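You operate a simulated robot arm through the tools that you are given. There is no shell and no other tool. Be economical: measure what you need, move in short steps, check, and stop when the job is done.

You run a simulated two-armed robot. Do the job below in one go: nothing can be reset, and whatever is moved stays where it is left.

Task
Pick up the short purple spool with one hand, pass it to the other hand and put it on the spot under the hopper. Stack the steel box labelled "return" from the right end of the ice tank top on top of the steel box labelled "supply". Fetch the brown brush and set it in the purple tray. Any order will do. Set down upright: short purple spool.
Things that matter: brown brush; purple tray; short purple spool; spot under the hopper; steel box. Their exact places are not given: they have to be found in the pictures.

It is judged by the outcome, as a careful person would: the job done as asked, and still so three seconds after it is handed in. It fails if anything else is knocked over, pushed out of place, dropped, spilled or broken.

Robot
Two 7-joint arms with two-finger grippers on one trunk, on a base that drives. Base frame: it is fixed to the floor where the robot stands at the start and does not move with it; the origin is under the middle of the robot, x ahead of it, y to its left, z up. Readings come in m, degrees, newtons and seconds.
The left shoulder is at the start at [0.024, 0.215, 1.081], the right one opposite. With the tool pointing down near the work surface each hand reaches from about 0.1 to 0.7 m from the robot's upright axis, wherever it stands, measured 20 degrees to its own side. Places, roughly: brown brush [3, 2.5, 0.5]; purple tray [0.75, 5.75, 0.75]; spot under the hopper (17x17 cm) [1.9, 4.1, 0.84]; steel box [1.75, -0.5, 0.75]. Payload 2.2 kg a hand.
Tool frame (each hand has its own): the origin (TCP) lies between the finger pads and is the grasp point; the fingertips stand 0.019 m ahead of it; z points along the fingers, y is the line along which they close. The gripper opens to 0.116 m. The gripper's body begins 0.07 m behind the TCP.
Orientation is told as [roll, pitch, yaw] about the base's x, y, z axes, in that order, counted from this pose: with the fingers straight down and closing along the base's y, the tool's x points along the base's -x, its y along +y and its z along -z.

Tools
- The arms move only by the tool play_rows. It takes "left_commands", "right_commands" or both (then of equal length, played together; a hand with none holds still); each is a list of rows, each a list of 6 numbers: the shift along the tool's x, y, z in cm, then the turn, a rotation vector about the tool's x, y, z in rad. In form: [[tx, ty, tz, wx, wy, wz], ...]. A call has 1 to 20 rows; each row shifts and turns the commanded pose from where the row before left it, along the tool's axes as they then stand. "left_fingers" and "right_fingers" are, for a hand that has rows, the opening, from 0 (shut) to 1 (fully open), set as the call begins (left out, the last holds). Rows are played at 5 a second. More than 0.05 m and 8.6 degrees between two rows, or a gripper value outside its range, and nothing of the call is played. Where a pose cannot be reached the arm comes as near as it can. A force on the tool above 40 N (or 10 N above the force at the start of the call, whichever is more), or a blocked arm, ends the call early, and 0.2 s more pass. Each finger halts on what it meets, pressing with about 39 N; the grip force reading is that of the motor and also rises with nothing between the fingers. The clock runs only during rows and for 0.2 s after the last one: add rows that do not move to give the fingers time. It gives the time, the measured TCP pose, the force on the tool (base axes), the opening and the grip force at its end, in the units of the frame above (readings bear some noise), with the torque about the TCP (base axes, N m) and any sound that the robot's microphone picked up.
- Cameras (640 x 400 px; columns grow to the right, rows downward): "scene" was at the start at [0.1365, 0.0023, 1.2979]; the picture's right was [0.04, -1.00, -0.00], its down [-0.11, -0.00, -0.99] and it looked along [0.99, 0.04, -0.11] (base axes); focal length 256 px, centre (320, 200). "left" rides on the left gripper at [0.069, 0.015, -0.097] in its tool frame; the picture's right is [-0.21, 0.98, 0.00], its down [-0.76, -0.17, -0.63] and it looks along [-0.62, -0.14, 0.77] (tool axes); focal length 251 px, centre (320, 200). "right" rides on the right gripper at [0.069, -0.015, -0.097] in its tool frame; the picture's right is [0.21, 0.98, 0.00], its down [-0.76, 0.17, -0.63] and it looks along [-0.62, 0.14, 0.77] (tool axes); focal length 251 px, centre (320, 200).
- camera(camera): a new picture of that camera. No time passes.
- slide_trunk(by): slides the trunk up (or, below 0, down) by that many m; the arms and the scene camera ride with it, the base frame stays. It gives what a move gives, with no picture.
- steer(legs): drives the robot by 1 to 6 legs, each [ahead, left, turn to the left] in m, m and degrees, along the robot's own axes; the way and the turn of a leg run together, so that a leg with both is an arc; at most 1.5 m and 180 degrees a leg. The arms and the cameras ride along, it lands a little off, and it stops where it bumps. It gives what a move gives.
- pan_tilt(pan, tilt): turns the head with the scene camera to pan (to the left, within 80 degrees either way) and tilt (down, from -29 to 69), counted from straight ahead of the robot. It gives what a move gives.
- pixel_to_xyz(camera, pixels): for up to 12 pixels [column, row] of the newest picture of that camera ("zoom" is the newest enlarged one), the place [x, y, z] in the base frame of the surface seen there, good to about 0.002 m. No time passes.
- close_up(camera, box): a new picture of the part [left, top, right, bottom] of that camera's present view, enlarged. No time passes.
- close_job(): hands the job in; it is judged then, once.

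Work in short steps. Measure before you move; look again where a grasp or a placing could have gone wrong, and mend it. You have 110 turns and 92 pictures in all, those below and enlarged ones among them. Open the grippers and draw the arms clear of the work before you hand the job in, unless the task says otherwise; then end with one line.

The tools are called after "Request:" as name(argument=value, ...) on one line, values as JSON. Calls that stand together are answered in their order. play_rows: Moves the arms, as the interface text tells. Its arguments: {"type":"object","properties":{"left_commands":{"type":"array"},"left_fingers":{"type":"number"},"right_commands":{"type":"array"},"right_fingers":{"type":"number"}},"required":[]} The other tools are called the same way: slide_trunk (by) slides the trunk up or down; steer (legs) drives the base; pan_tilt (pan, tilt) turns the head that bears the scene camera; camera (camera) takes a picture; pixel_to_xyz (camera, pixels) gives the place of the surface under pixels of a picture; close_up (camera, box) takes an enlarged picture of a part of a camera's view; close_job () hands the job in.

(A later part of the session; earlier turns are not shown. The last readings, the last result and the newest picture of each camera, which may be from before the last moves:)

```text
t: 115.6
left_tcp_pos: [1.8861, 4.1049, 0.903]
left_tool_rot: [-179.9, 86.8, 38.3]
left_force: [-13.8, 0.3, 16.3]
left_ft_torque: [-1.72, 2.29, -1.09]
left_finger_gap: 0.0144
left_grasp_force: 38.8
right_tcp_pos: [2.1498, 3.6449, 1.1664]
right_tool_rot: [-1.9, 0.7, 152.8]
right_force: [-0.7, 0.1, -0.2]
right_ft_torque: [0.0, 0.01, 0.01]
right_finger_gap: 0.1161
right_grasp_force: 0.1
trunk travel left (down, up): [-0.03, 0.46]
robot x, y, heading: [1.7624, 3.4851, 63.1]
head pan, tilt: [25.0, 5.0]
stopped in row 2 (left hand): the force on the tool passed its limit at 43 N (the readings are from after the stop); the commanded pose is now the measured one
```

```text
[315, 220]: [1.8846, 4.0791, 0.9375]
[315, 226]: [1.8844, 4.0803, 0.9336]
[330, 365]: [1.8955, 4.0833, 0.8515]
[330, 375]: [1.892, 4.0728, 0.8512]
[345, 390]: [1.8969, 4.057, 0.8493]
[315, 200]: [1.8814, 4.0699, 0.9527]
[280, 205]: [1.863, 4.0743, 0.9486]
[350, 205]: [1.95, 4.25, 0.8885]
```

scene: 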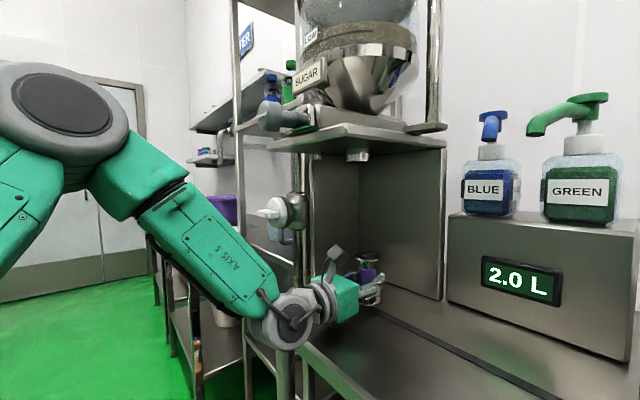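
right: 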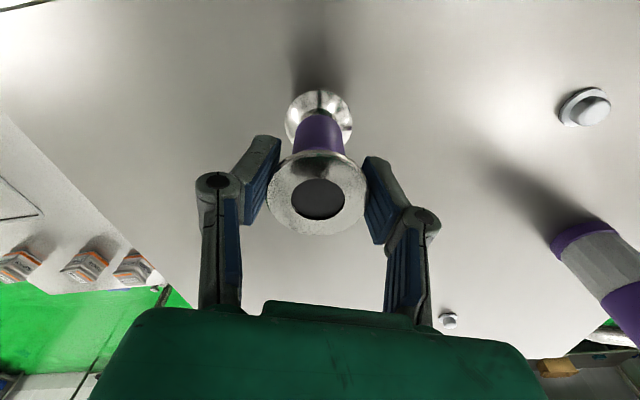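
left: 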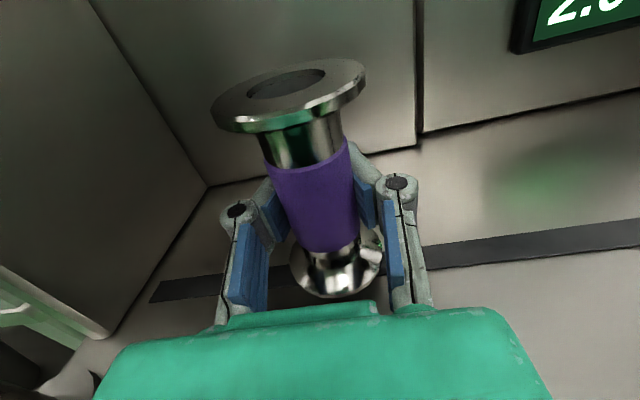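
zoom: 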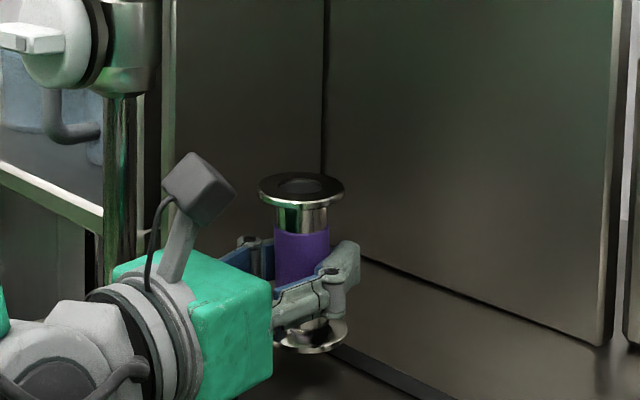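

The wrist coupling touched the table edge before the spool did. I raise 2 cm, tip the hand 10° nose-down so the wrist clears, then lower so that the base can settle flat.

Request:
play_rows(left_commands=[[1, 0, 0, 0, 0, 0], [1, 0, 0, 0, 0, 0], [0, 0, 0, 0, -0.0875, 0], [0, 0, 0, 0, -0.0875, 0], [0, 0, 0, 0, 0, 0]])

Request:
close_up(camera="scene", box=[280, 200, 440, 320])

Request:
pixel_to_xyz(camera="zoom", pixels=[[355, 175], [325, 175], [385, 175], [355, 190], [360, 320], [370, 325], [350, 325]])

```text
t: 116.8
left_tcp_pos: [1.8981, 4.0978, 0.9233]
left_tool_rot: [-4.2, 82.6, -146.3]
left_force: [0.0, 0.9, -1.9]
left_ft_torque: [0.02, -0.02, 0.03]
left_finger_gap: 0.0141
left_grasp_force: 38.6
right_tcp_pos: [2.1638, 3.6412, 1.1627]
right_tool_rot: [-1.7, 0.1, 152.6]
right_force: [0.0, 0.5, 0.5]
right_ft_torque: [0.02, 0.02, -0.02]
right_finger_gap: 0.1159
right_grasp_force: 0.1
trunk travel left (down, up): [-0.03, 0.46]
robot x, y, heading: [1.7628, 3.4841, 62.8]
head pan, tilt: [25.0, 5.0]
```

```text
3.33 times, centred on (360, 260) of scene
```

zoom: 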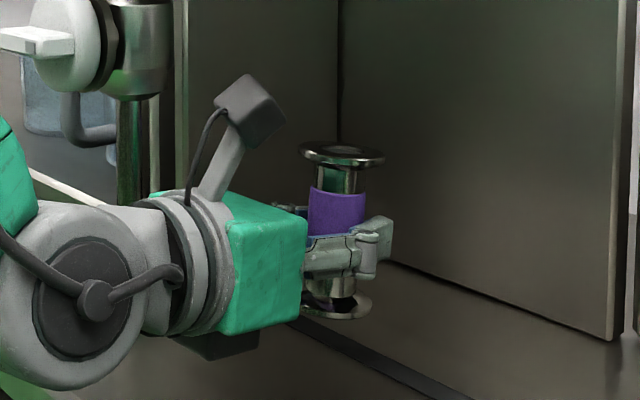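

```text
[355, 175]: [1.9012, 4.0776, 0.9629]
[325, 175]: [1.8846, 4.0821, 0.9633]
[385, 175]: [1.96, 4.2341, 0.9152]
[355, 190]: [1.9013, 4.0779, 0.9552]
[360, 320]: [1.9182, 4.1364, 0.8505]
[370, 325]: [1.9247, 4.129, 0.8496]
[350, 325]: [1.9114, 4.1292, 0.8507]
```

Now nose-down ≈7.5°; TCP z 0.923. Lower in small steps until light contact.

Request:
play_rows(left_commands=[[-0.8, 0, 0.1, 0, 0, 0], [-0.8, 0, 0.1, 0, 0, 0], [-0.5, 0, 0.07, 0, 0, 0], [-0.4, 0, 0.05, 0, 0, 0], [-0.3, 0, 0.04, 0, 0, 0]])

Request:
close_up(camera="scene", box=[280, 200, 440, 320])

Request:
camera(camera="left")

```text
t: 118.0
left_tcp_pos: [1.8919, 4.1016, 0.8927]
left_tool_rot: [-2.0, 82.8, -143.9]
left_force: [-0.6, 0.2, -3.0]
left_ft_torque: [-0.02, -0.04, -0.04]
left_finger_gap: 0.0142
left_grasp_force: 39.1
right_tcp_pos: [2.1561, 3.6446, 1.1648]
right_tool_rot: [-1.9, 0.4, 152.9]
right_force: [0.2, 0.6, 0.0]
right_ft_torque: [-0.05, -0.02, -0.03]
right_finger_gap: 0.116
right_grasp_force: 0.0
trunk travel left (down, up): [-0.03, 0.46]
robot x, y, heading: [1.7587, 3.4881, 63.0]
head pan, tilt: [25.0, 5.0]
```

```text
3.33 times, centred on (360, 260) of scene
```

zoom: 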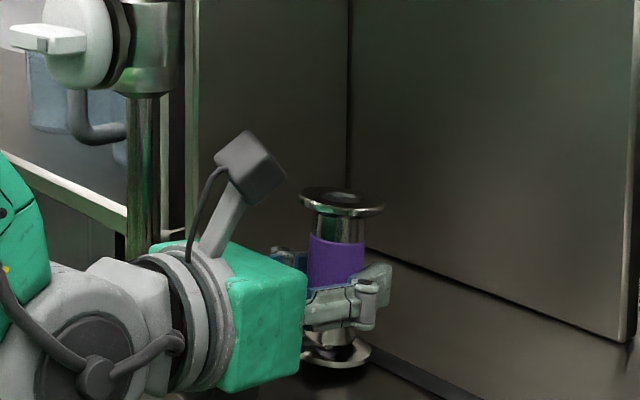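

```text
35 pictures are left
```

left: 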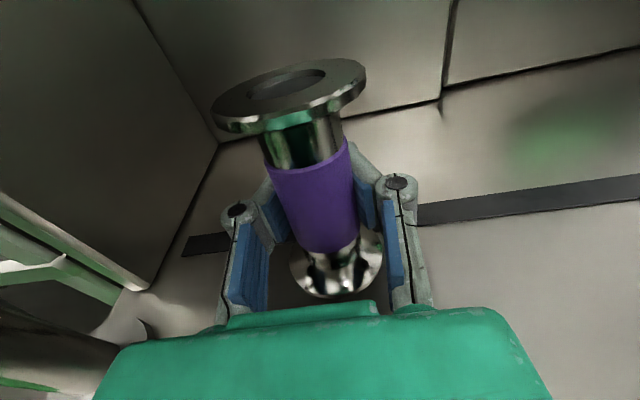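

No contact yet (−3 N). Lower another few mm watching force.

Request:
play_rows(left_commands=[[-0.2, 0, 0.03, 0, 0, 0], [-0.2, 0, 0.03, 0, 0, 0], [0, 0, 0, 0, 0, 0]])

Request:
play_rows(left_commands=[[-0.2, 0, 0.03, 0, 0, 0], [0, 0, 0, 0, 0, 0]])

```text
t: 118.8
left_tcp_pos: [1.8937, 4.1014, 0.89]
left_tool_rot: [-2.7, 82.9, -144.7]
left_force: [-0.1, -0.1, 0.3]
left_ft_torque: [0.04, -0.01, 0.03]
left_finger_gap: 0.0145
left_grasp_force: 39.2
right_tcp_pos: [2.1587, 3.6431, 1.1641]
right_tool_rot: [-1.9, 0.3, 152.8]
right_force: [0.4, -0.1, -1.4]
right_ft_torque: [0.02, 0.03, 0.03]
right_finger_gap: 0.1161
right_grasp_force: 0.0
trunk travel left (down, up): [-0.03, 0.46]
robot x, y, heading: [1.7592, 3.4882, 63.1]
head pan, tilt: [25.0, 5.0]
```

```text
t: 119.4
left_tcp_pos: [1.8954, 4.101, 0.8902]
left_tool_rot: [-3.5, 83.1, -145.5]
left_force: [2.9, 4.6, 13.2]
left_ft_torque: [0.28, -0.21, 0.0]
left_finger_gap: 0.014
left_grasp_force: 39.0
right_tcp_pos: [2.1595, 3.641, 1.1642]
right_tool_rot: [-1.8, 0.4, 152.8]
right_force: [0.1, -1.0, -0.1]
right_ft_torque: [0.01, 0.0, -0.04]
right_finger_gap: 0.116
right_grasp_force: 0.1
trunk travel left (down, up): [-0.03, 0.46]
robot x, y, heading: [1.7564, 3.487, 63.3]
head pan, tilt: [25.0, 5.0]
```

Contact confirmed (≈13 N up). Open the left fingers and look.

Request:
play_rows(left_commands=[[0, 0, 0, 0, 0, 0], [0, 0, 0, 0, 0, 0], [0, 0, 0, 0, 0, 0], [0, 0, 0, 0, 0, 0]], left_fingers=0.75)

Request:
camera(camera="left")

```text
t: 120.4
left_tcp_pos: [1.8945, 4.1002, 0.8875]
left_tool_rot: [-2.6, 82.6, -144.7]
left_force: [0.2, 0.0, -0.9]
left_ft_torque: [0.01, 0.03, -0.05]
left_finger_gap: 0.087
left_grasp_force: 0.2
right_tcp_pos: [2.1584, 3.6426, 1.1641]
right_tool_rot: [-1.8, 0.3, 152.8]
right_force: [0.3, -0.3, -0.2]
right_ft_torque: [-0.01, 0.0, -0.03]
right_finger_gap: 0.1158
right_grasp_force: 0.1
trunk travel left (down, up): [-0.03, 0.46]
robot x, y, heading: [1.7614, 3.4853, 63.2]
head pan, tilt: [25.0, 5.0]
```

```text
34 pictures are left
```

left: 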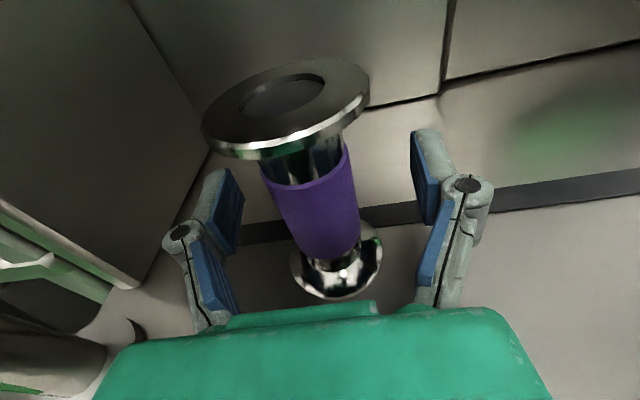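

The spool stands upright under the outlet. Withdraw straight back and verify.

Request:
play_rows(left_commands=[[0, 0, -2, 0, 0, 0], [0, 0, -3, 0, 0, 0], [0, 0, -3, 0, 0, 0], [0, 0, -3, 0, 0, 0]])

Request:
steer(legs=[[-0.5, 0, 0]])

Request:
pan_tilt(pan=0, tilt=10)

Request:
camera(camera="scene")

```text
t: 121.4
left_tcp_pos: [1.8075, 4.0311, 0.9016]
left_tool_rot: [-2.5, 82.9, -144.5]
left_force: [0.7, 0.1, 0.6]
left_ft_torque: [0.0, -0.03, 0.02]
left_finger_gap: 0.087
left_grasp_force: 0.0
right_tcp_pos: [2.1574, 3.642, 1.164]
right_tool_rot: [-1.7, 0.4, 152.8]
right_force: [-0.1, -0.1, 0.4]
right_ft_torque: [0.0, 0.03, 0.0]
right_finger_gap: 0.1161
right_grasp_force: 0.0
trunk travel left (down, up): [-0.03, 0.46]
robot x, y, heading: [1.7654, 3.488, 62.7]
head pan, tilt: [25.0, 5.0]
```

```text
t: 124.4
left_tcp_pos: [1.5815, 3.5882, 0.9021]
left_tool_rot: [-2.7, 82.7, -144.6]
left_force: [-0.3, 0.3, 0.1]
left_ft_torque: [0.02, 0.01, 0.01]
left_finger_gap: 0.0871
left_grasp_force: 0.0
right_tcp_pos: [1.9322, 3.1991, 1.1648]
right_tool_rot: [-1.9, 0.4, 152.9]
right_force: [0.2, -0.3, -0.1]
right_ft_torque: [0.02, -0.03, 0.01]
right_finger_gap: 0.1163
right_grasp_force: 0.0
trunk travel left (down, up): [-0.03, 0.46]
robot x, y, heading: [1.5356, 3.0451, 63.3]
head pan, tilt: [25.0, 5.0]
```

```text
t: 125.3
left_tcp_pos: [1.5813, 3.5886, 0.9023]
left_tool_rot: [-2.9, 82.7, -144.9]
left_force: [-0.1, -0.7, 0.8]
left_ft_torque: [0.05, -0.01, 0.04]
left_finger_gap: 0.087
left_grasp_force: 0.1
right_tcp_pos: [1.932, 3.1985, 1.1645]
right_tool_rot: [-1.9, 0.2, 152.9]
right_force: [-0.3, -0.7, -0.3]
right_ft_torque: [0.0, -0.06, 0.01]
right_finger_gap: 0.116
right_grasp_force: 0.0
trunk travel left (down, up): [-0.03, 0.46]
robot x, y, heading: [1.5335, 3.0423, 63.3]
head pan, tilt: [0.0, 10.0]
```

```text
33 pictures are left
```

scene: 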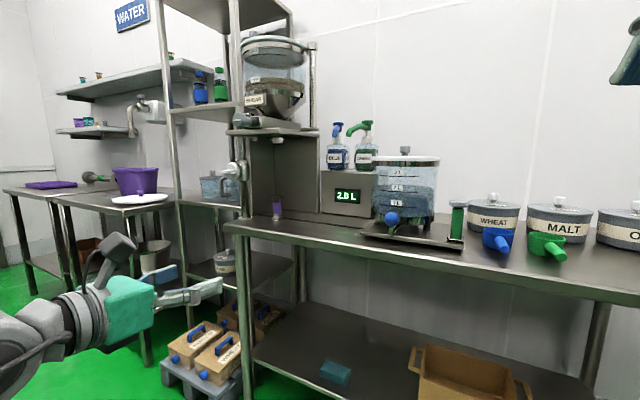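

The spool stands at (277,213) upright. Now I turn right toward the brush shelf at ≈(3,2.5) and look.

Request:
steer(legs=[[0, 0, -80]])

Request:
pan_tilt(pan=0, tilt=15)

Request:
camera(camera="scene")

```text
t: 129.1
left_tcp_pos: [2.0802, 3.0828, 0.9017]
left_tool_rot: [-2.9, 82.8, 134.1]
left_force: [-0.1, -0.3, 0.0]
left_ft_torque: [0.01, 0.02, 0.0]
left_finger_gap: 0.0868
left_grasp_force: 0.0
right_tcp_pos: [1.7511, 2.6766, 1.1644]
right_tool_rot: [-1.9, 0.3, 71.7]
right_force: [0.9, 0.4, 0.3]
right_ft_torque: [0.01, 0.01, -0.03]
right_finger_gap: 0.1158
right_grasp_force: 0.1
trunk travel left (down, up): [-0.03, 0.46]
robot x, y, heading: [1.5367, 3.0446, -17.9]
head pan, tilt: [0.0, 10.0]
```

```text
t: 129.8
left_tcp_pos: [2.0808, 3.0823, 0.9029]
left_tool_rot: [-3.3, 83.0, 133.7]
left_force: [0.2, 0.5, 0.1]
left_ft_torque: [-0.02, 0.0, 0.01]
left_finger_gap: 0.0873
left_grasp_force: 0.1
right_tcp_pos: [1.7494, 2.677, 1.1654]
right_tool_rot: [-2.0, 0.3, 71.9]
right_force: [0.0, -0.6, -0.1]
right_ft_torque: [0.01, -0.02, -0.01]
right_finger_gap: 0.1162
right_grasp_force: 0.1
trunk travel left (down, up): [-0.03, 0.46]
robot x, y, heading: [1.5385, 3.0405, -17.8]
head pan, tilt: [0.0, 15.0]
```

```text
32 pictures are left
```

scene: 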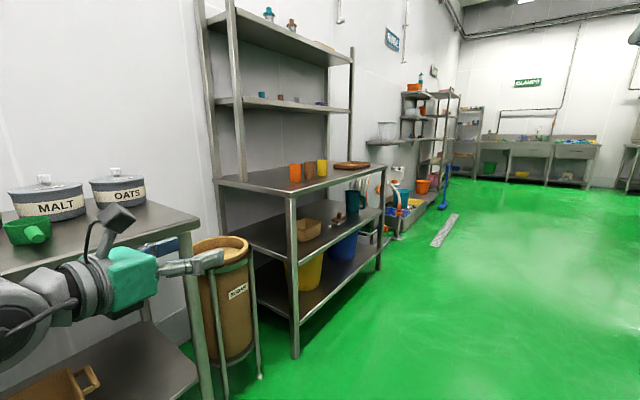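

The shelf is ahead-left; I zoom on its middle shelf for the brown brush near (338,218).

Request:
close_up(camera="scene", box=[220, 150, 400, 270])

Request:
pixel_to_xyz(camera="zoom", pixels=[[415, 250], [410, 240], [315, 280], [465, 60], [470, 180], [350, 230], [250, 170], [540, 95], [560, 260], [270, 340], [420, 285]])

```text
3.33 times, centred on (310, 210) of scene
```

zoom: 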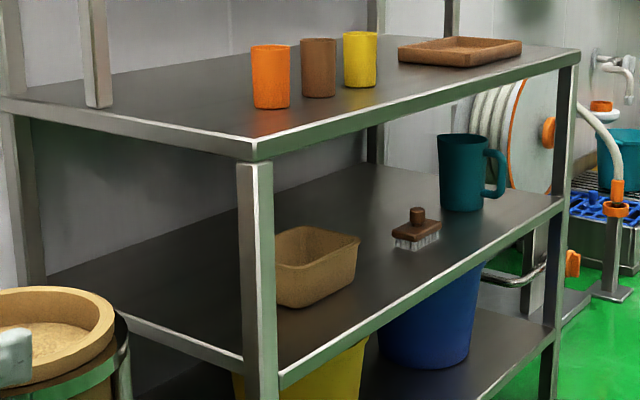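

```text
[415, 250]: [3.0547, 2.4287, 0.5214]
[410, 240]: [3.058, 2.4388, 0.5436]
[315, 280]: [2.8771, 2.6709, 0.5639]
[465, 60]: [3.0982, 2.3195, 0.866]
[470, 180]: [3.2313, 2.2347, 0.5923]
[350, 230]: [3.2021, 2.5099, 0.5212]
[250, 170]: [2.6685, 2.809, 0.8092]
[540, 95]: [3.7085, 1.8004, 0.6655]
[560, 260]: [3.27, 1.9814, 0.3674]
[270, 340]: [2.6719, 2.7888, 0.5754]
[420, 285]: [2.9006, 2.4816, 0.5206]
```

The brush (knob on top) is at (3.055,2.43), shelf z≈0.52, 9 cm behind the shelf's front edge, upper shelf at 0.83. I drive to a staging point facing the shelf (heading ≈36°).

Request:
steer(legs=[[0, 0, -37], [0.77, 0, 0], [0.77, 0, 0], [0, 0, 91]])

Request:
pan_tilt(pan=10, tilt=30)

Request:
camera(camera="scene")

```text
t: 143.4
left_tcp_pos: [2.6801, 2.2555, 0.903]
left_tool_rot: [-3.2, 82.9, -169.7]
left_force: [0.1, 0.1, 0.1]
left_ft_torque: [-0.01, 0.01, 0.06]
left_finger_gap: 0.0871
left_grasp_force: 0.0
right_tcp_pos: [2.8369, 1.7536, 1.1659]
right_tool_rot: [-1.9, 0.2, 128.3]
right_force: [-0.2, -0.3, -0.4]
right_ft_torque: [0.01, 0.01, 0.05]
right_finger_gap: 0.1159
right_grasp_force: 0.1
trunk travel left (down, up): [-0.03, 0.46]
robot x, y, heading: [2.4141, 1.7799, 38.5]
head pan, tilt: [0.0, 15.0]
```

```text
t: 144.2
left_tcp_pos: [2.6794, 2.2544, 0.9041]
left_tool_rot: [-3.5, 83.0, -170.0]
left_force: [-0.3, -0.1, 0.6]
left_ft_torque: [-0.03, -0.01, -0.03]
left_finger_gap: 0.0871
left_grasp_force: 0.0
right_tcp_pos: [2.8359, 1.7544, 1.1657]
right_tool_rot: [-2.1, 0.4, 128.3]
right_force: [0.0, 0.0, 0.5]
right_ft_torque: [0.0, 0.03, 0.02]
right_finger_gap: 0.1161
right_grasp_force: 0.1
trunk travel left (down, up): [-0.03, 0.46]
robot x, y, heading: [2.4112, 1.7778, 38.6]
head pan, tilt: [10.0, 30.0]
```

```text
30 pictures are left
```

scene: 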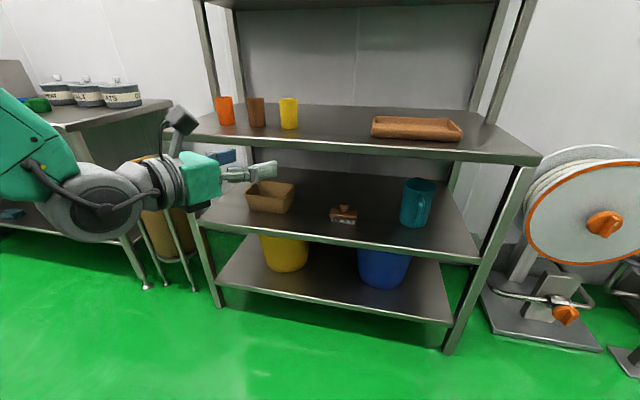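

Request:
close_up(camera="scene", box=[300, 180, 400, 240])

Request:
pixel_to_xyz(camera="zoom", pixels=[[285, 160], [285, 175], [285, 215], [210, 195], [355, 200], [285, 270], [250, 210], [330, 215], [290, 240], [120, 250], [480, 310]])

```text
6.40 times, centred on (350, 210) of scene
```

zoom: 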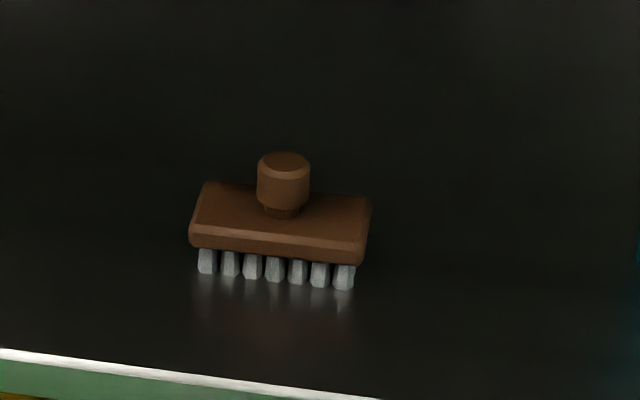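

```text
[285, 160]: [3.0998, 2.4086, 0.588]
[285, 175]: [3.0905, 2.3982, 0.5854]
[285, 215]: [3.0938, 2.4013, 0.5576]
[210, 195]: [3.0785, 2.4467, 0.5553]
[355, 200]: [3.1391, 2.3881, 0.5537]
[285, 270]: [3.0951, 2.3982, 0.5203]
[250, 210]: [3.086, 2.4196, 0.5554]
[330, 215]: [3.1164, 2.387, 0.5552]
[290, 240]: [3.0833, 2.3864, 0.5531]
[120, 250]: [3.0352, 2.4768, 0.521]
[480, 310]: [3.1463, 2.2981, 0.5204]
```

The knob is at (3.10,2.408), z 0.557–0.59. I tip the left hand to ≈25° nose-down and lower it to knob height here, outside the shelf, fully open.

Request:
play_rows(left_commands=[[0, 0, 0, 0, -0.105, 0], [0, 0, 0, 0, -0.105, 0], [0, 0, 0, 0, -0.105, 0], [-3.63, 0, 1.69, 0, 0, 0], [-3.63, 0, 1.69, 0, 0, 0], [-3.63, 0, 1.69, 0, 0, 0], [-3.63, 0, 1.69, 0, 0, 0], [-3.63, 0, 1.69, 0, 0, 0], [-3.63, 0, 1.69, 0, 0, 0], [-3.63, 0, 1.69, 0, 0, 0], [-3.0, 0, 1.4, 0, 0, 0], [0, 0, 0, 0, 0, 0]], left_fingers=0.7)

Request:
camera(camera="left")

```text
t: 146.8
left_tcp_pos: [2.6795, 2.2551, 0.5897]
left_tool_rot: [-1.0, 64.9, -167.6]
left_force: [-0.8, 0.1, 0.4]
left_ft_torque: [0.01, -0.03, 0.01]
left_finger_gap: 0.0813
left_grasp_force: 0.0
right_tcp_pos: [2.8352, 1.7539, 1.166]
right_tool_rot: [-2.0, 0.4, 128.3]
right_force: [-0.1, 0.4, -0.5]
right_ft_torque: [-0.01, -0.01, 0.01]
right_finger_gap: 0.1156
right_grasp_force: 0.0
trunk travel left (down, up): [-0.03, 0.46]
robot x, y, heading: [2.4134, 1.7803, 38.8]
head pan, tilt: [10.0, 30.0]
```

```text
28 pictures are left
```

left: 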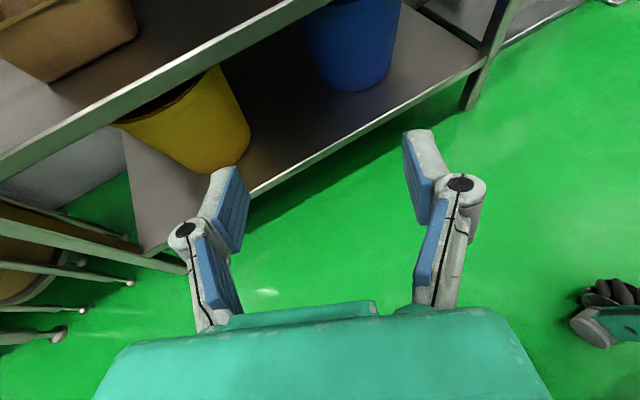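

Hand is set (heading 12°, 25° down, z 0.59). Drive so the hand is 14 cm short of the knob.

Request:
steer(legs=[[0.295, -0.079, 0]])

Request:
play_rows(left_commands=[[0, 0, 0, 0, 0, 0], [0, 0, 0, 0, 0, 0], [0, 0, 0, 0, 0, 0]])

Request:
camera(camera="left")

Request:
pixel_to_xyz(camera="left", pixels=[[320, 60], [320, 80], [320, 100], [320, 120], [300, 80], [340, 80], [280, 80], [360, 80]])

```text
t: 148.9
left_tcp_pos: [2.9573, 2.381, 0.5904]
left_tool_rot: [-0.8, 64.9, -166.9]
left_force: [0.9, 0.4, 0.1]
left_ft_torque: [0.0, -0.03, -0.05]
left_finger_gap: 0.0812
left_grasp_force: 0.1
right_tcp_pos: [3.116, 1.8818, 1.1672]
right_tool_rot: [-2.0, 0.4, 128.5]
right_force: [0.8, -0.6, -0.8]
right_ft_torque: [-0.07, -0.01, 0.0]
right_finger_gap: 0.1159
right_grasp_force: 0.1
trunk travel left (down, up): [-0.03, 0.46]
robot x, y, heading: [2.6979, 1.9036, 39.1]
head pan, tilt: [10.0, 30.0]
```

```text
t: 149.7
left_tcp_pos: [2.9571, 2.3797, 0.591]
left_tool_rot: [-1.1, 65.0, -167.4]
left_force: [-0.3, -0.5, -0.2]
left_ft_torque: [-0.04, 0.0, 0.01]
left_finger_gap: 0.0812
left_grasp_force: 0.0
right_tcp_pos: [3.116, 1.8789, 1.1639]
right_tool_rot: [-1.8, 0.3, 128.5]
right_force: [0.2, 0.1, 0.2]
right_ft_torque: [0.01, 0.0, -0.02]
right_finger_gap: 0.116
right_grasp_force: 0.0
trunk travel left (down, up): [-0.03, 0.46]
robot x, y, heading: [2.6933, 1.9018, 38.7]
head pan, tilt: [10.0, 30.0]
```

```text
27 pictures are left
```

left: 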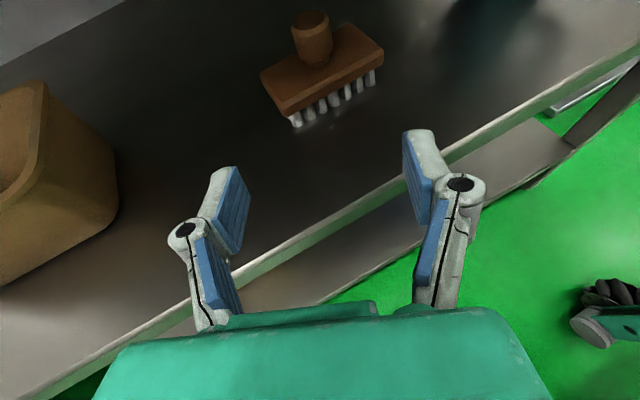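

```text
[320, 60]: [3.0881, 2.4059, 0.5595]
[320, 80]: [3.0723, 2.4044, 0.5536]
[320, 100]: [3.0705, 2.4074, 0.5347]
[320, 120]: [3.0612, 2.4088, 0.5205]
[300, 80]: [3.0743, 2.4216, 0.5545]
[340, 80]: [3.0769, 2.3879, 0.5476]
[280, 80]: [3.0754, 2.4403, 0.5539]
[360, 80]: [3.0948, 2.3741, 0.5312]
```

Measure the knob itself at (312,38).

Request:
pixel_to_xyz(camera="left", pixels=[[312, 40], [312, 18], [296, 38], [328, 38], [313, 55], [312, 28]])

```text
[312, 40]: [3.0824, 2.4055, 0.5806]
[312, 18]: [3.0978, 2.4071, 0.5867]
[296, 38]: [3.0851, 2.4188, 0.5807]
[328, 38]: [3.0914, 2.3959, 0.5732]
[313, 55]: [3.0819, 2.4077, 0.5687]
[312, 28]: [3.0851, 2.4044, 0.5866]
```

Knob centre (3.097,2.4065), top 0.587. Advance to it and close.

Request:
play_rows(left_commands=[[0.96, 0.08, 2.67, 0, 0, 0], [0.96, 0.08, 2.67, 0, 0, 0], [0.96, 0.08, 2.67, 0, 0, 0], [0.96, 0.09, 2.67, 0, 0, 0], [0.96, 0.09, 2.67, 0, 0, 0], [0, 0, 0, 0, 0, 0]])

Request:
play_rows(left_commands=[[0, 0, 0, 0, 0, 0], [0, 0, 0, 0, 0, 0], [0, 0, 0, 0, 0, 0], [0, 0, 0, 0, 0, 0]], left_fingers=0)

Request:
camera(camera="left")

```text
t: 151.1
left_tcp_pos: [3.0953, 2.4089, 0.5805]
left_tool_rot: [-1.2, 65.0, -167.4]
left_force: [0.7, -0.6, -0.2]
left_ft_torque: [0.01, -0.03, 0.02]
left_finger_gap: 0.0812
left_grasp_force: 0.1
right_tcp_pos: [3.117, 1.8782, 1.1644]
right_tool_rot: [-1.8, 0.3, 128.5]
right_force: [0.1, 0.7, 0.0]
right_ft_torque: [-0.02, -0.02, -0.01]
right_finger_gap: 0.1162
right_grasp_force: 0.1
trunk travel left (down, up): [-0.03, 0.46]
robot x, y, heading: [2.693, 1.9032, 38.7]
head pan, tilt: [10.0, 30.0]
```

```text
t: 152.1
left_tcp_pos: [3.0945, 2.4083, 0.5799]
left_tool_rot: [-1.3, 65.0, -167.5]
left_force: [0.2, 0.2, 0.5]
left_ft_torque: [-0.1, 0.0, 0.01]
left_finger_gap: 0.0265
left_grasp_force: 38.4
right_tcp_pos: [3.1162, 1.8774, 1.1642]
right_tool_rot: [-1.8, 0.3, 128.4]
right_force: [0.1, 0.4, -0.2]
right_ft_torque: [-0.03, 0.02, 0.03]
right_finger_gap: 0.1158
right_grasp_force: 0.0
trunk travel left (down, up): [-0.03, 0.46]
robot x, y, heading: [2.6988, 1.9063, 38.8]
head pan, tilt: [10.0, 30.0]
```

```text
26 pictures are left
```

left: 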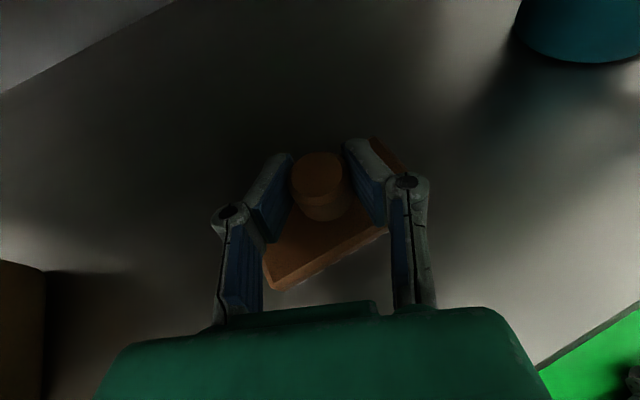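

Knob gripped (26.5 mm). Lift 6 cm, back out 16 cm and check.

Request:
play_rows(left_commands=[[1.81, 0, -0.85, 0, 0, 0], [1.81, 0, -0.85, 0, 0, 0], [1.81, 0, -0.85, 0, 0, 0], [-1.69, 0, -3.62, 0, 0, 0], [-1.69, 0, -3.62, 0, 0, 0], [-1.69, 0, -3.62, 0, 0, 0], [-1.69, 0, -3.62, 0, 0, 0]])

Request:
camera(camera="left")

```text
t: 153.7
left_tcp_pos: [2.9389, 2.3706, 0.6366]
left_tool_rot: [-1.1, 65.2, -167.2]
left_force: [0.5, 0.0, -1.4]
left_ft_torque: [0.02, -0.03, -0.01]
left_finger_gap: 0.0266
left_grasp_force: 39.3
right_tcp_pos: [3.1153, 1.8785, 1.1645]
right_tool_rot: [-1.8, 0.3, 128.5]
right_force: [0.4, 0.0, 0.0]
right_ft_torque: [-0.02, 0.0, 0.0]
right_finger_gap: 0.1161
right_grasp_force: 0.2
trunk travel left (down, up): [-0.03, 0.46]
robot x, y, heading: [2.6963, 1.9039, 38.9]
head pan, tilt: [10.0, 30.0]
```

```text
25 pictures are left
```

left: 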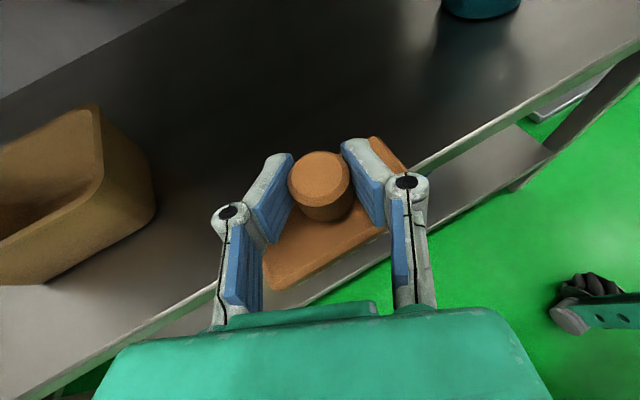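

Brush held. Raise it slightly with the trunk, back off and drive across to the WATER tables where the purple tray lies.

Request:
steer(legs=[[-0.4, 0, 0], [0, 0, 85], [1.3, 0, 0], [1.3, 0, 0], [0.8, 0, 0], [0, 0, -50]])

Request:
slide_trunk(by=0.32)

Request:
pan_tilt(pan=-10, tilt=25)

Request:
camera(camera="scene")

```text
t: 178.2
left_tcp_pos: [0.3584, 4.9581, 0.6368]
left_tool_rot: [-1.1, 65.0, -131.6]
left_force: [-0.1, -0.2, -0.5]
left_ft_torque: [-0.04, 0.03, 0.02]
left_finger_gap: 0.023
left_grasp_force: 38.9
right_tcp_pos: [0.7899, 4.6623, 1.165]
right_tool_rot: [-1.8, 0.3, 164.2]
right_force: [-0.1, -0.7, -0.1]
right_ft_torque: [0.03, -0.02, 0.02]
right_finger_gap: 0.116
right_grasp_force: 0.0
trunk travel left (down, up): [-0.03, 0.46]
robot x, y, heading: [0.4345, 4.4368, 74.7]
head pan, tilt: [10.0, 30.0]
```

```text
t: 181.4
left_tcp_pos: [0.3582, 4.9559, 0.957]
left_tool_rot: [-1.2, 65.1, -131.6]
left_force: [1.1, 0.0, -0.9]
left_ft_torque: [-0.01, -0.01, -0.03]
left_finger_gap: 0.0226
left_grasp_force: 39.4
right_tcp_pos: [0.7905, 4.6617, 1.4843]
right_tool_rot: [-1.6, 0.3, 164.3]
right_force: [-0.4, 0.3, -0.8]
right_ft_torque: [0.01, 0.01, 0.01]
right_finger_gap: 0.1161
right_grasp_force: 0.2
trunk travel left (down, up): [-0.35, 0.14]
robot x, y, heading: [0.4328, 4.4391, 74.7]
head pan, tilt: [10.0, 30.0]
```

```text
t: 182.2
left_tcp_pos: [0.3593, 4.9566, 0.9561]
left_tool_rot: [-1.2, 65.1, -131.6]
left_force: [0.0, 0.7, -1.9]
left_ft_torque: [0.02, 0.02, 0.02]
left_finger_gap: 0.0225
left_grasp_force: 39.2
right_tcp_pos: [0.7916, 4.6624, 1.4833]
right_tool_rot: [-1.6, 0.4, 164.3]
right_force: [0.5, 0.4, 0.3]
right_ft_torque: [0.01, 0.02, 0.05]
right_finger_gap: 0.116
right_grasp_force: 0.0
trunk travel left (down, up): [-0.35, 0.14]
robot x, y, heading: [0.4326, 4.4361, 74.6]
head pan, tilt: [-10.0, 25.0]
```

```text
24 pictures are left
```

scene: 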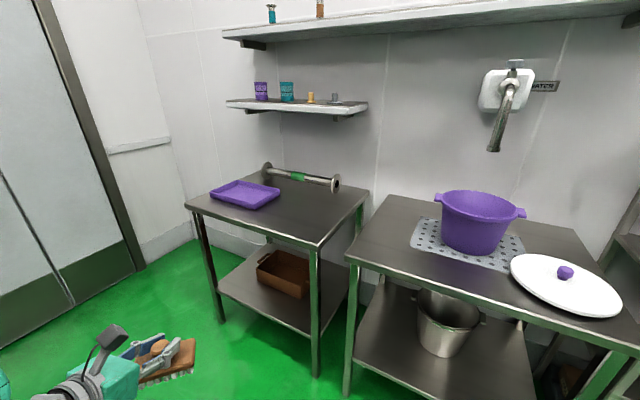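

The tray is at (245,195), with a lying green spool behind it. Measure tray and table.

Request:
pixel_to_xyz(camera="scene", pixels=[[245, 195], [210, 192], [247, 207], [279, 190], [240, 182], [190, 206], [318, 246], [366, 190], [230, 195], [260, 195], [300, 180], [270, 172]])

Request:
close_up(camera="scene", box=[180, 140, 380, 260])

```text
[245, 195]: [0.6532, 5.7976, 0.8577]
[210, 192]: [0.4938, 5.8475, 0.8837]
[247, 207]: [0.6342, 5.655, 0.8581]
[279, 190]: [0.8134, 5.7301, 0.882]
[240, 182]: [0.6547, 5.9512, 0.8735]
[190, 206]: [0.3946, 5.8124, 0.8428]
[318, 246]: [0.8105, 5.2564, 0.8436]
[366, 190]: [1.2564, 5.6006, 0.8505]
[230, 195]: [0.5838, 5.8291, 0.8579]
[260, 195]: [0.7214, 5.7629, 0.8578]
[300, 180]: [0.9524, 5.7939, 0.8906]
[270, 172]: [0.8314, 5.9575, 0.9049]
```

```text
3.20 times, centred on (280, 200) of scene
```

zoom: 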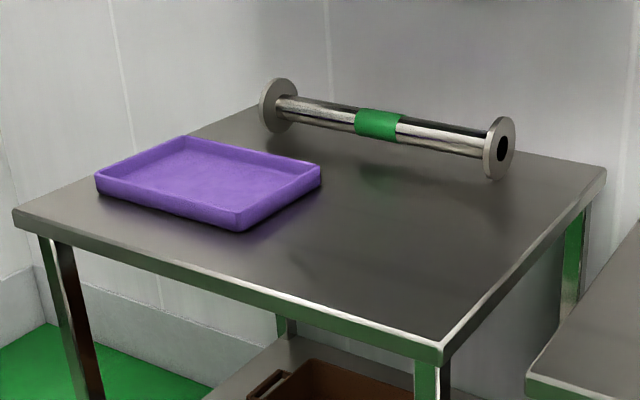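

Tray centre ≈(0.65,5.795), floor z 0.858, rim 0.882; table front faces 37°. I check how near the left wall is before choosing the stance.

Request:
pixel_to_xyz(camera="scene", pixels=[[160, 262], [190, 225], [120, 285], [60, 330], [165, 100], [120, 120], [30, 150], [180, 130], [5, 385]])

```text
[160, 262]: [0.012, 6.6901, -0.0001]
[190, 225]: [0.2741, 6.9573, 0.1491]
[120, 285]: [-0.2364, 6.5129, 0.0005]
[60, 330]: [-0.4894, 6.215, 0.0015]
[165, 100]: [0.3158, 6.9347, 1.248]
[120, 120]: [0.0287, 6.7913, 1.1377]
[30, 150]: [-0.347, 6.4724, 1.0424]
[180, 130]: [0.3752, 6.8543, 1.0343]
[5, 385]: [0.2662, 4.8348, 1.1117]
```

The wall is far. Raise trunk 5 cm, turn to heading 37°, crab left and ease ahead over the table.

Request:
slide_trunk(by=0.05)

Request:
steer(legs=[[0, 0, -37.6], [0, 0.75, 0], [0.37, 0, 0]])

Request:
play_rows(left_commands=[[0, 0, 0, 0, 0, 0], [0, 0, 0, 0, 0, 0]])

Request:
camera(camera="left")

```text
t: 183.2
left_tcp_pos: [0.3579, 4.9564, 1.0065]
left_tool_rot: [-1.2, 65.2, -131.7]
left_force: [0.1, -0.4, -0.9]
left_ft_torque: [-0.03, 0.01, 0.01]
left_finger_gap: 0.0223
left_grasp_force: 38.9
right_tcp_pos: [0.7899, 4.6622, 1.5343]
right_tool_rot: [-1.6, 0.3, 164.3]
right_force: [-0.3, 0.7, -0.3]
right_ft_torque: [0.03, -0.01, 0.03]
right_finger_gap: 0.1162
right_grasp_force: 0.1
trunk travel left (down, up): [-0.4, 0.09]
robot x, y, heading: [0.4359, 4.4371, 74.4]
head pan, tilt: [-10.0, 25.0]
```

```text
t: 191.0
left_tcp_pos: [0.512, 5.7407, 1.0073]
left_tool_rot: [-1.0, 65.2, -167.6]
left_force: [-0.3, 0.1, -0.7]
left_ft_torque: [0.01, -0.03, -0.02]
left_finger_gap: 0.0217
left_grasp_force: 38.8
right_tcp_pos: [0.6824, 5.248, 1.5363]
right_tool_rot: [-1.9, 0.5, 128.1]
right_force: [-0.4, 0.2, -0.2]
right_ft_torque: [0.02, -0.02, -0.02]
right_finger_gap: 0.1159
right_grasp_force: 0.0
trunk travel left (down, up): [-0.4, 0.09]
robot x, y, heading: [0.2686, 5.2764, 38.3]
head pan, tilt: [-10.0, 25.0]
```

```text
t: 191.6
left_tcp_pos: [0.5154, 5.734, 1.0101]
left_tool_rot: [-1.5, 65.1, -168.3]
left_force: [0.7, -0.7, -0.3]
left_ft_torque: [0.01, 0.02, 0.05]
left_finger_gap: 0.0213
left_grasp_force: 39.2
right_tcp_pos: [0.6888, 5.2409, 1.5339]
right_tool_rot: [-1.3, 0.3, 128.0]
right_force: [0.9, -0.1, 0.1]
right_ft_torque: [0.03, 0.03, -0.03]
right_finger_gap: 0.1155
right_grasp_force: 0.0
trunk travel left (down, up): [-0.4, 0.09]
robot x, y, heading: [0.2656, 5.2754, 38.3]
head pan, tilt: [-10.0, 25.0]
```

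```text
22 pictures are left
```

left: 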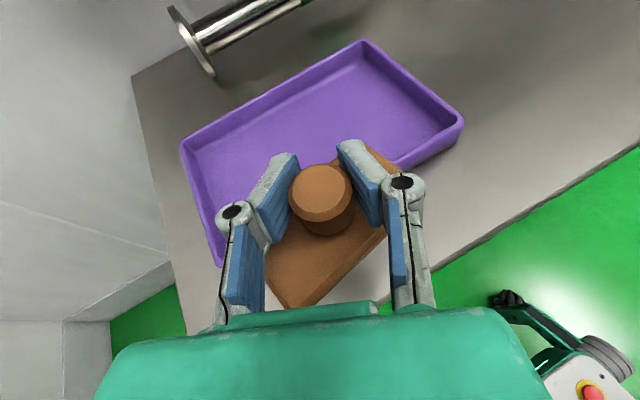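

Brush is aligned with the tray. Measure the tray corners from this view.

Request:
pixel_to_xyz(camera="left", pixels=[[184, 146], [362, 43], [461, 120], [220, 262], [300, 130], [360, 90], [420, 120], [220, 170], [300, 300], [395, 170]])

```text
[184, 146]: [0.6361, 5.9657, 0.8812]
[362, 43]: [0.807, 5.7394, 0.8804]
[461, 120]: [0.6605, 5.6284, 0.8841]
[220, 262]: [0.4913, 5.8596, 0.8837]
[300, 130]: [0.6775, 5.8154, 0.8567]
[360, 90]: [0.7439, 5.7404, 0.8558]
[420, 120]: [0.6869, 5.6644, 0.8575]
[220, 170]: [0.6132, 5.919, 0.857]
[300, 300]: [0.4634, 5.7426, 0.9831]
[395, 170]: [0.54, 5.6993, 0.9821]
```

Tray centre (0.649,5.798). Move 14.5 cm over it, then lower 8 cm.

Request:
play_rows(left_commands=[[1.53, -0.92, 3.28, 0, 0, 0], [1.53, -0.92, 3.28, 0, 0, 0], [1.53, -0.92, 3.28, 0, 0, 0], [1.53, -0.91, 3.27, 0, 0, 0], [0, 0, 0, 0, 0, 0]])

Request:
play_rows(left_commands=[[-1.81, 0, 0.85, 0, 0, 0], [-1.81, 0, 0.85, 0, 0, 0], [-1.81, 0, 0.85, 0, 0, 0], [0, 0, 0, 0, 0, 0]])

Request:
camera(camera="left")

```text
t: 192.8
left_tcp_pos: [0.6408, 5.8082, 1.0079]
left_tool_rot: [-0.9, 65.4, -167.5]
left_force: [-0.1, -0.4, -0.8]
left_ft_torque: [0.01, 0.02, 0.0]
left_finger_gap: 0.0212
left_grasp_force: 38.8
right_tcp_pos: [0.6809, 5.2512, 1.5342]
right_tool_rot: [-1.5, 0.6, 128.1]
right_force: [0.1, 0.4, 0.6]
right_ft_torque: [0.01, -0.04, -0.01]
right_finger_gap: 0.1162
right_grasp_force: 0.1
trunk travel left (down, up): [-0.4, 0.09]
robot x, y, heading: [0.265, 5.2743, 38.4]
head pan, tilt: [-10.0, 25.0]
```

```text
t: 193.8
left_tcp_pos: [0.6381, 5.8143, 0.9485]
left_tool_rot: [-0.3, 65.4, -166.9]
left_force: [-0.4, 0.4, -1.1]
left_ft_torque: [-0.02, 0.01, -0.05]
left_finger_gap: 0.0213
left_grasp_force: 38.9
right_tcp_pos: [0.6759, 5.2563, 1.5365]
right_tool_rot: [-1.5, 0.8, 128.0]
right_force: [-0.4, -0.1, 0.7]
right_ft_torque: [-0.04, -0.02, -0.03]
right_finger_gap: 0.116
right_grasp_force: 0.1
trunk travel left (down, up): [-0.4, 0.09]
robot x, y, heading: [0.2633, 5.273, 38.5]
head pan, tilt: [-10.0, 25.0]
```

```text
21 pictures are left
```

left: 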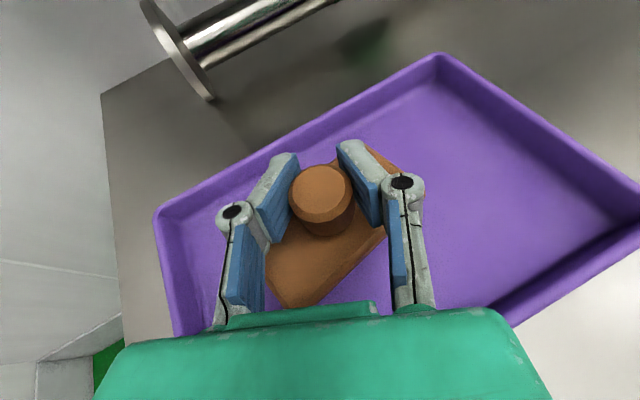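

Brush is over the tray interior. Shift 1.5 cm right, lower to contact.

Request:
play_rows(left_commands=[[-0.9, 1.5, 0.42, 0, 0, 0], [-0.9, 0, 0.42, 0, 0, 0], [-0.45, 0, 0.21, 0, 0, 0], [0, 0, 0, 0, 0, 0]])

Request:
play_rows(left_commands=[[-0.27, 0, 0.13, 0, 0, 0], [0, 0, 0, 0, 0, 0]])

Request:
play_rows(left_commands=[[-0.27, 0, 0.13, 0, 0, 0], [0, 0, 0, 0, 0, 0]])

```text
t: 194.8
left_tcp_pos: [0.641, 5.8031, 0.9223]
left_tool_rot: [-0.1, 65.4, -166.7]
left_force: [-1.0, 0.3, -0.9]
left_ft_torque: [-0.02, 0.05, -0.05]
left_finger_gap: 0.0211
left_grasp_force: 39.3
right_tcp_pos: [0.6744, 5.259, 1.5358]
right_tool_rot: [-1.5, 0.9, 128.1]
right_force: [-0.2, -0.3, -0.4]
right_ft_torque: [-0.02, -0.01, 0.02]
right_finger_gap: 0.1161
right_grasp_force: 0.0
trunk travel left (down, up): [-0.4, 0.09]
robot x, y, heading: [0.2647, 5.2776, 38.1]
head pan, tilt: [-10.0, 25.0]
```

```text
t: 195.4
left_tcp_pos: [0.65, 5.7916, 0.9223]
left_tool_rot: [-1.3, 65.2, -167.9]
left_force: [-0.5, -0.7, -0.9]
left_ft_torque: [0.0, 0.02, 0.04]
left_finger_gap: 0.0212
left_grasp_force: 39.1
right_tcp_pos: [0.6857, 5.244, 1.5335]
right_tool_rot: [-1.4, 0.3, 128.0]
right_force: [-0.3, -0.2, -0.4]
right_ft_torque: [0.03, 0.03, 0.0]
right_finger_gap: 0.1164
right_grasp_force: 0.1
trunk travel left (down, up): [-0.4, 0.09]
robot x, y, heading: [0.2669, 5.2739, 38.4]
head pan, tilt: [-10.0, 25.0]
```

```text
t: 196.0
left_tcp_pos: [0.6448, 5.7981, 0.9178]
left_tool_rot: [-0.6, 65.4, -167.3]
left_force: [-0.8, 1.0, 2.6]
left_ft_torque: [-0.17, -0.01, -0.01]
left_finger_gap: 0.0212
left_grasp_force: 39.2
right_tcp_pos: [0.678, 5.2524, 1.5347]
right_tool_rot: [-1.4, 0.7, 128.1]
right_force: [-0.1, -1.1, -0.4]
right_ft_torque: [0.02, 0.03, -0.01]
right_finger_gap: 0.1161
right_grasp_force: 0.1
trunk travel left (down, up): [-0.4, 0.09]
robot x, y, heading: [0.2686, 5.2761, 38.5]
head pan, tilt: [-10.0, 25.0]
```

Light contact (+2.6 N). Open moderately, rise and back away along the finger line, then look.

Request:
play_rows(left_commands=[[0, 0, 0, 0, 0, 0], [0, 0, 0, 0, 0, 0], [0, 0, 0, 0, 0, 0], [0, 0, -2, 0, 0, 0], [0, 0, -3, 0, 0, 0], [0, 0, -4, 0, 0, 0], [0, 0, -4, 0, 0, 0]], left_fingers=0.6)

Request:
camera(camera="left")

```text
t: 197.6
left_tcp_pos: [0.5261, 5.7721, 0.9723]
left_tool_rot: [-0.5, 65.5, -167.3]
left_force: [-0.4, -0.4, 0.9]
left_ft_torque: [0.01, -0.01, -0.01]
left_finger_gap: 0.0698
left_grasp_force: 0.1
right_tcp_pos: [0.6773, 5.2531, 1.5369]
right_tool_rot: [-1.7, 0.8, 128.2]
right_force: [-0.6, -0.3, 1.0]
right_ft_torque: [-0.04, -0.05, 0.01]
right_finger_gap: 0.1161
right_grasp_force: 0.0
trunk travel left (down, up): [-0.4, 0.09]
robot x, y, heading: [0.2682, 5.2736, 38.1]
head pan, tilt: [-10.0, 25.0]
```

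```text
20 pictures are left
```

left: 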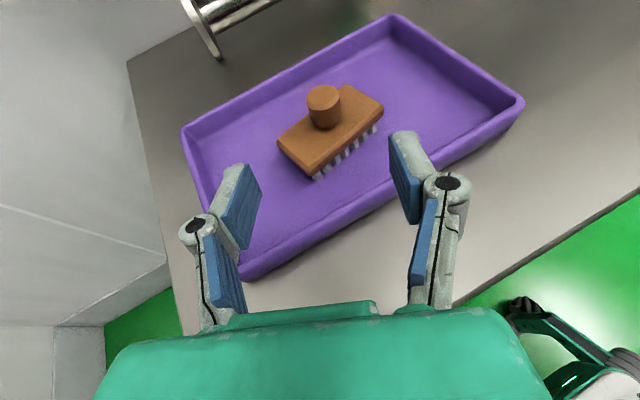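

The brush lies in the tray. I back off and drive back toward the open floor near the ice tank's far side, then look for the boxes.

Request:
steer(legs=[[-0.3, 0, 0], [0, 0, -94], [1.4, 0, 0], [1.4, 0, 0], [1.4, 0, 0], [0, 0, -50]])

Request:
pan_tilt(pan=0, tilt=20)

Request:
camera(camera="scene")

```text
t: 225.8
left_tcp_pos: [2.2318, 0.906, 0.9718]
left_tool_rot: [-0.7, 65.4, 44.5]
left_force: [0.1, -0.7, 0.1]
left_ft_torque: [0.01, -0.01, 0.03]
left_finger_gap: 0.0695
left_grasp_force: 0.1
right_tcp_pos: [1.8286, 1.2671, 1.5348]
right_tool_rot: [-1.6, 0.8, -20.2]
right_force: [0.8, -0.6, 0.3]
right_ft_torque: [0.01, 0.01, -0.02]
right_finger_gap: 0.116
right_grasp_force: 0.0
trunk travel left (down, up): [-0.4, 0.09]
robot x, y, heading: [2.1922, 1.4624, -109.7]
head pan, tilt: [-10.0, 25.0]
```

```text
t: 226.5
left_tcp_pos: [2.2313, 0.9077, 0.9729]
left_tool_rot: [-0.8, 65.5, 44.3]
left_force: [-0.3, -0.4, 0.5]
left_ft_torque: [0.0, 0.02, 0.03]
left_finger_gap: 0.0698
left_grasp_force: 0.1
right_tcp_pos: [1.8276, 1.2673, 1.5331]
right_tool_rot: [-1.1, 0.6, -20.1]
right_force: [-0.3, -0.1, 0.1]
right_ft_torque: [0.01, 0.02, -0.01]
right_finger_gap: 0.116
right_grasp_force: 0.0
trunk travel left (down, up): [-0.4, 0.09]
robot x, y, heading: [2.1925, 1.4677, -110.0]
head pan, tilt: [0.0, 20.0]
```

```text
19 pictures are left
```

scene: 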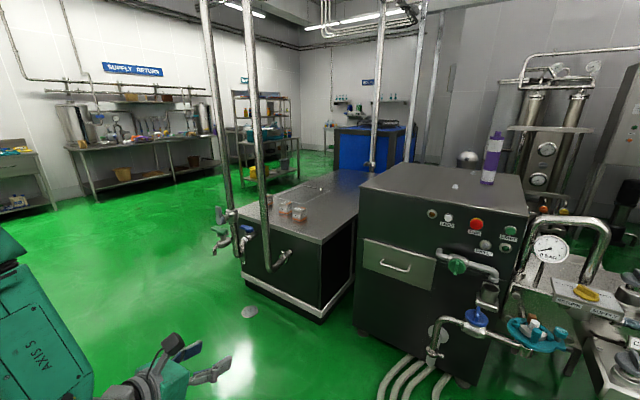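

Three boxes stand at the tank's near end around (285,210). Zoom in and measure.

Request:
close_up(camera="scene", box=[215, 170, 355, 270])

Request:
pixel_to_xyz(camera="zoom", pixels=[[230, 145], [230, 170], [315, 155], [315, 180], [385, 180], [385, 205], [200, 100], [215, 280], [60, 100], [120, 185], [420, 285], [560, 200]])

```text
4.00 times, centred on (285, 220) of scene
```

zoom: 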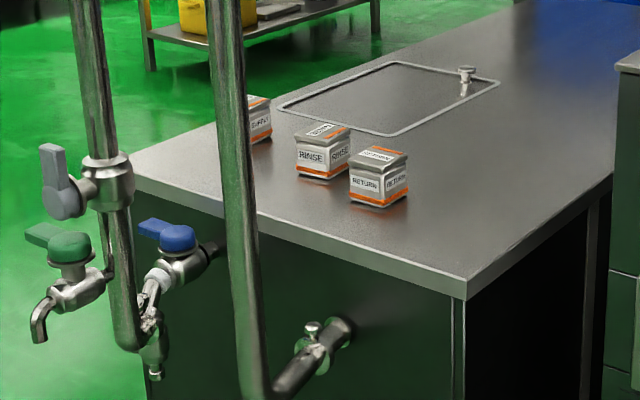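

```text
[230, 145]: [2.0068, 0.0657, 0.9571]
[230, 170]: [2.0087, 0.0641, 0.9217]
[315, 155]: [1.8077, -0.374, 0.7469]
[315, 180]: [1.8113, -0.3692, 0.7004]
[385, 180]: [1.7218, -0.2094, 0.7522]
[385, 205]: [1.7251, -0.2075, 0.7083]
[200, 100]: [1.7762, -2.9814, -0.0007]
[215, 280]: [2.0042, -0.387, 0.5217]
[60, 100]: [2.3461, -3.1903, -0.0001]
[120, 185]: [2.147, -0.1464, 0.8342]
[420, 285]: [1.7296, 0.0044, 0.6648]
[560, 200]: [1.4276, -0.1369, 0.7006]
```

The RETURN box is nearest (1.70,−0.23), then RINSE (1.80,−0.39), and SUPPLY (≈1.89,−0.56); pipes stand before the tank's end. I'll work from the tank's open long side, so I drive around the pipes.

Request:
steer(legs=[[0, 0, 47.5], [1.43, 0, 0], [0, 0, -33], [1.05, 0, 0], [0, 0, -139]])

Request:
pan_tilt(pan=10, tilt=30)

Request:
camera(camera="scene")

```text
t: 248.3
left_tcp_pos: [2.2987, -0.5514, 0.9724]
left_tool_rot: [-0.9, 65.5, -82.5]
left_force: [0.1, -0.2, 0.6]
left_ft_torque: [0.0, -0.03, -0.01]
left_finger_gap: 0.0696
left_grasp_force: 0.1
right_tcp_pos: [2.828, -0.4459, 1.5334]
right_tool_rot: [-1.2, 0.7, -147.1]
right_force: [-0.8, 0.0, 0.3]
right_ft_torque: [0.01, -0.02, 0.0]
right_finger_gap: 0.116
right_grasp_force: 0.1
trunk travel left (down, up): [-0.4, 0.09]
robot x, y, heading: [2.7676, -0.8544, 123.5]
head pan, tilt: [0.0, 20.0]
```

```text
t: 249.0
left_tcp_pos: [2.3002, -0.5539, 0.9749]
left_tool_rot: [-1.0, 65.6, -82.7]
left_force: [0.0, 1.3, 0.4]
left_ft_torque: [0.01, 0.0, 0.03]
left_finger_gap: 0.0694
left_grasp_force: 0.1
right_tcp_pos: [2.8287, -0.4462, 1.5333]
right_tool_rot: [-0.9, 0.7, -147.0]
right_force: [0.3, -0.7, -0.8]
right_ft_torque: [-0.03, 0.02, -0.03]
right_finger_gap: 0.116
right_grasp_force: 0.0
trunk travel left (down, up): [-0.4, 0.09]
robot x, y, heading: [2.7692, -0.8556, 123.3]
head pan, tilt: [10.0, 30.0]
```

```text
17 pictures are left
```

scene: 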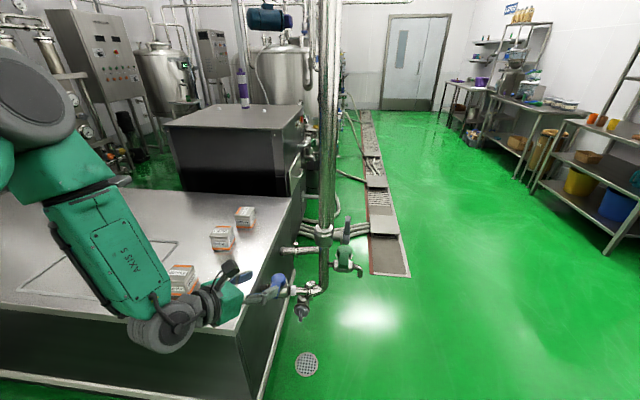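

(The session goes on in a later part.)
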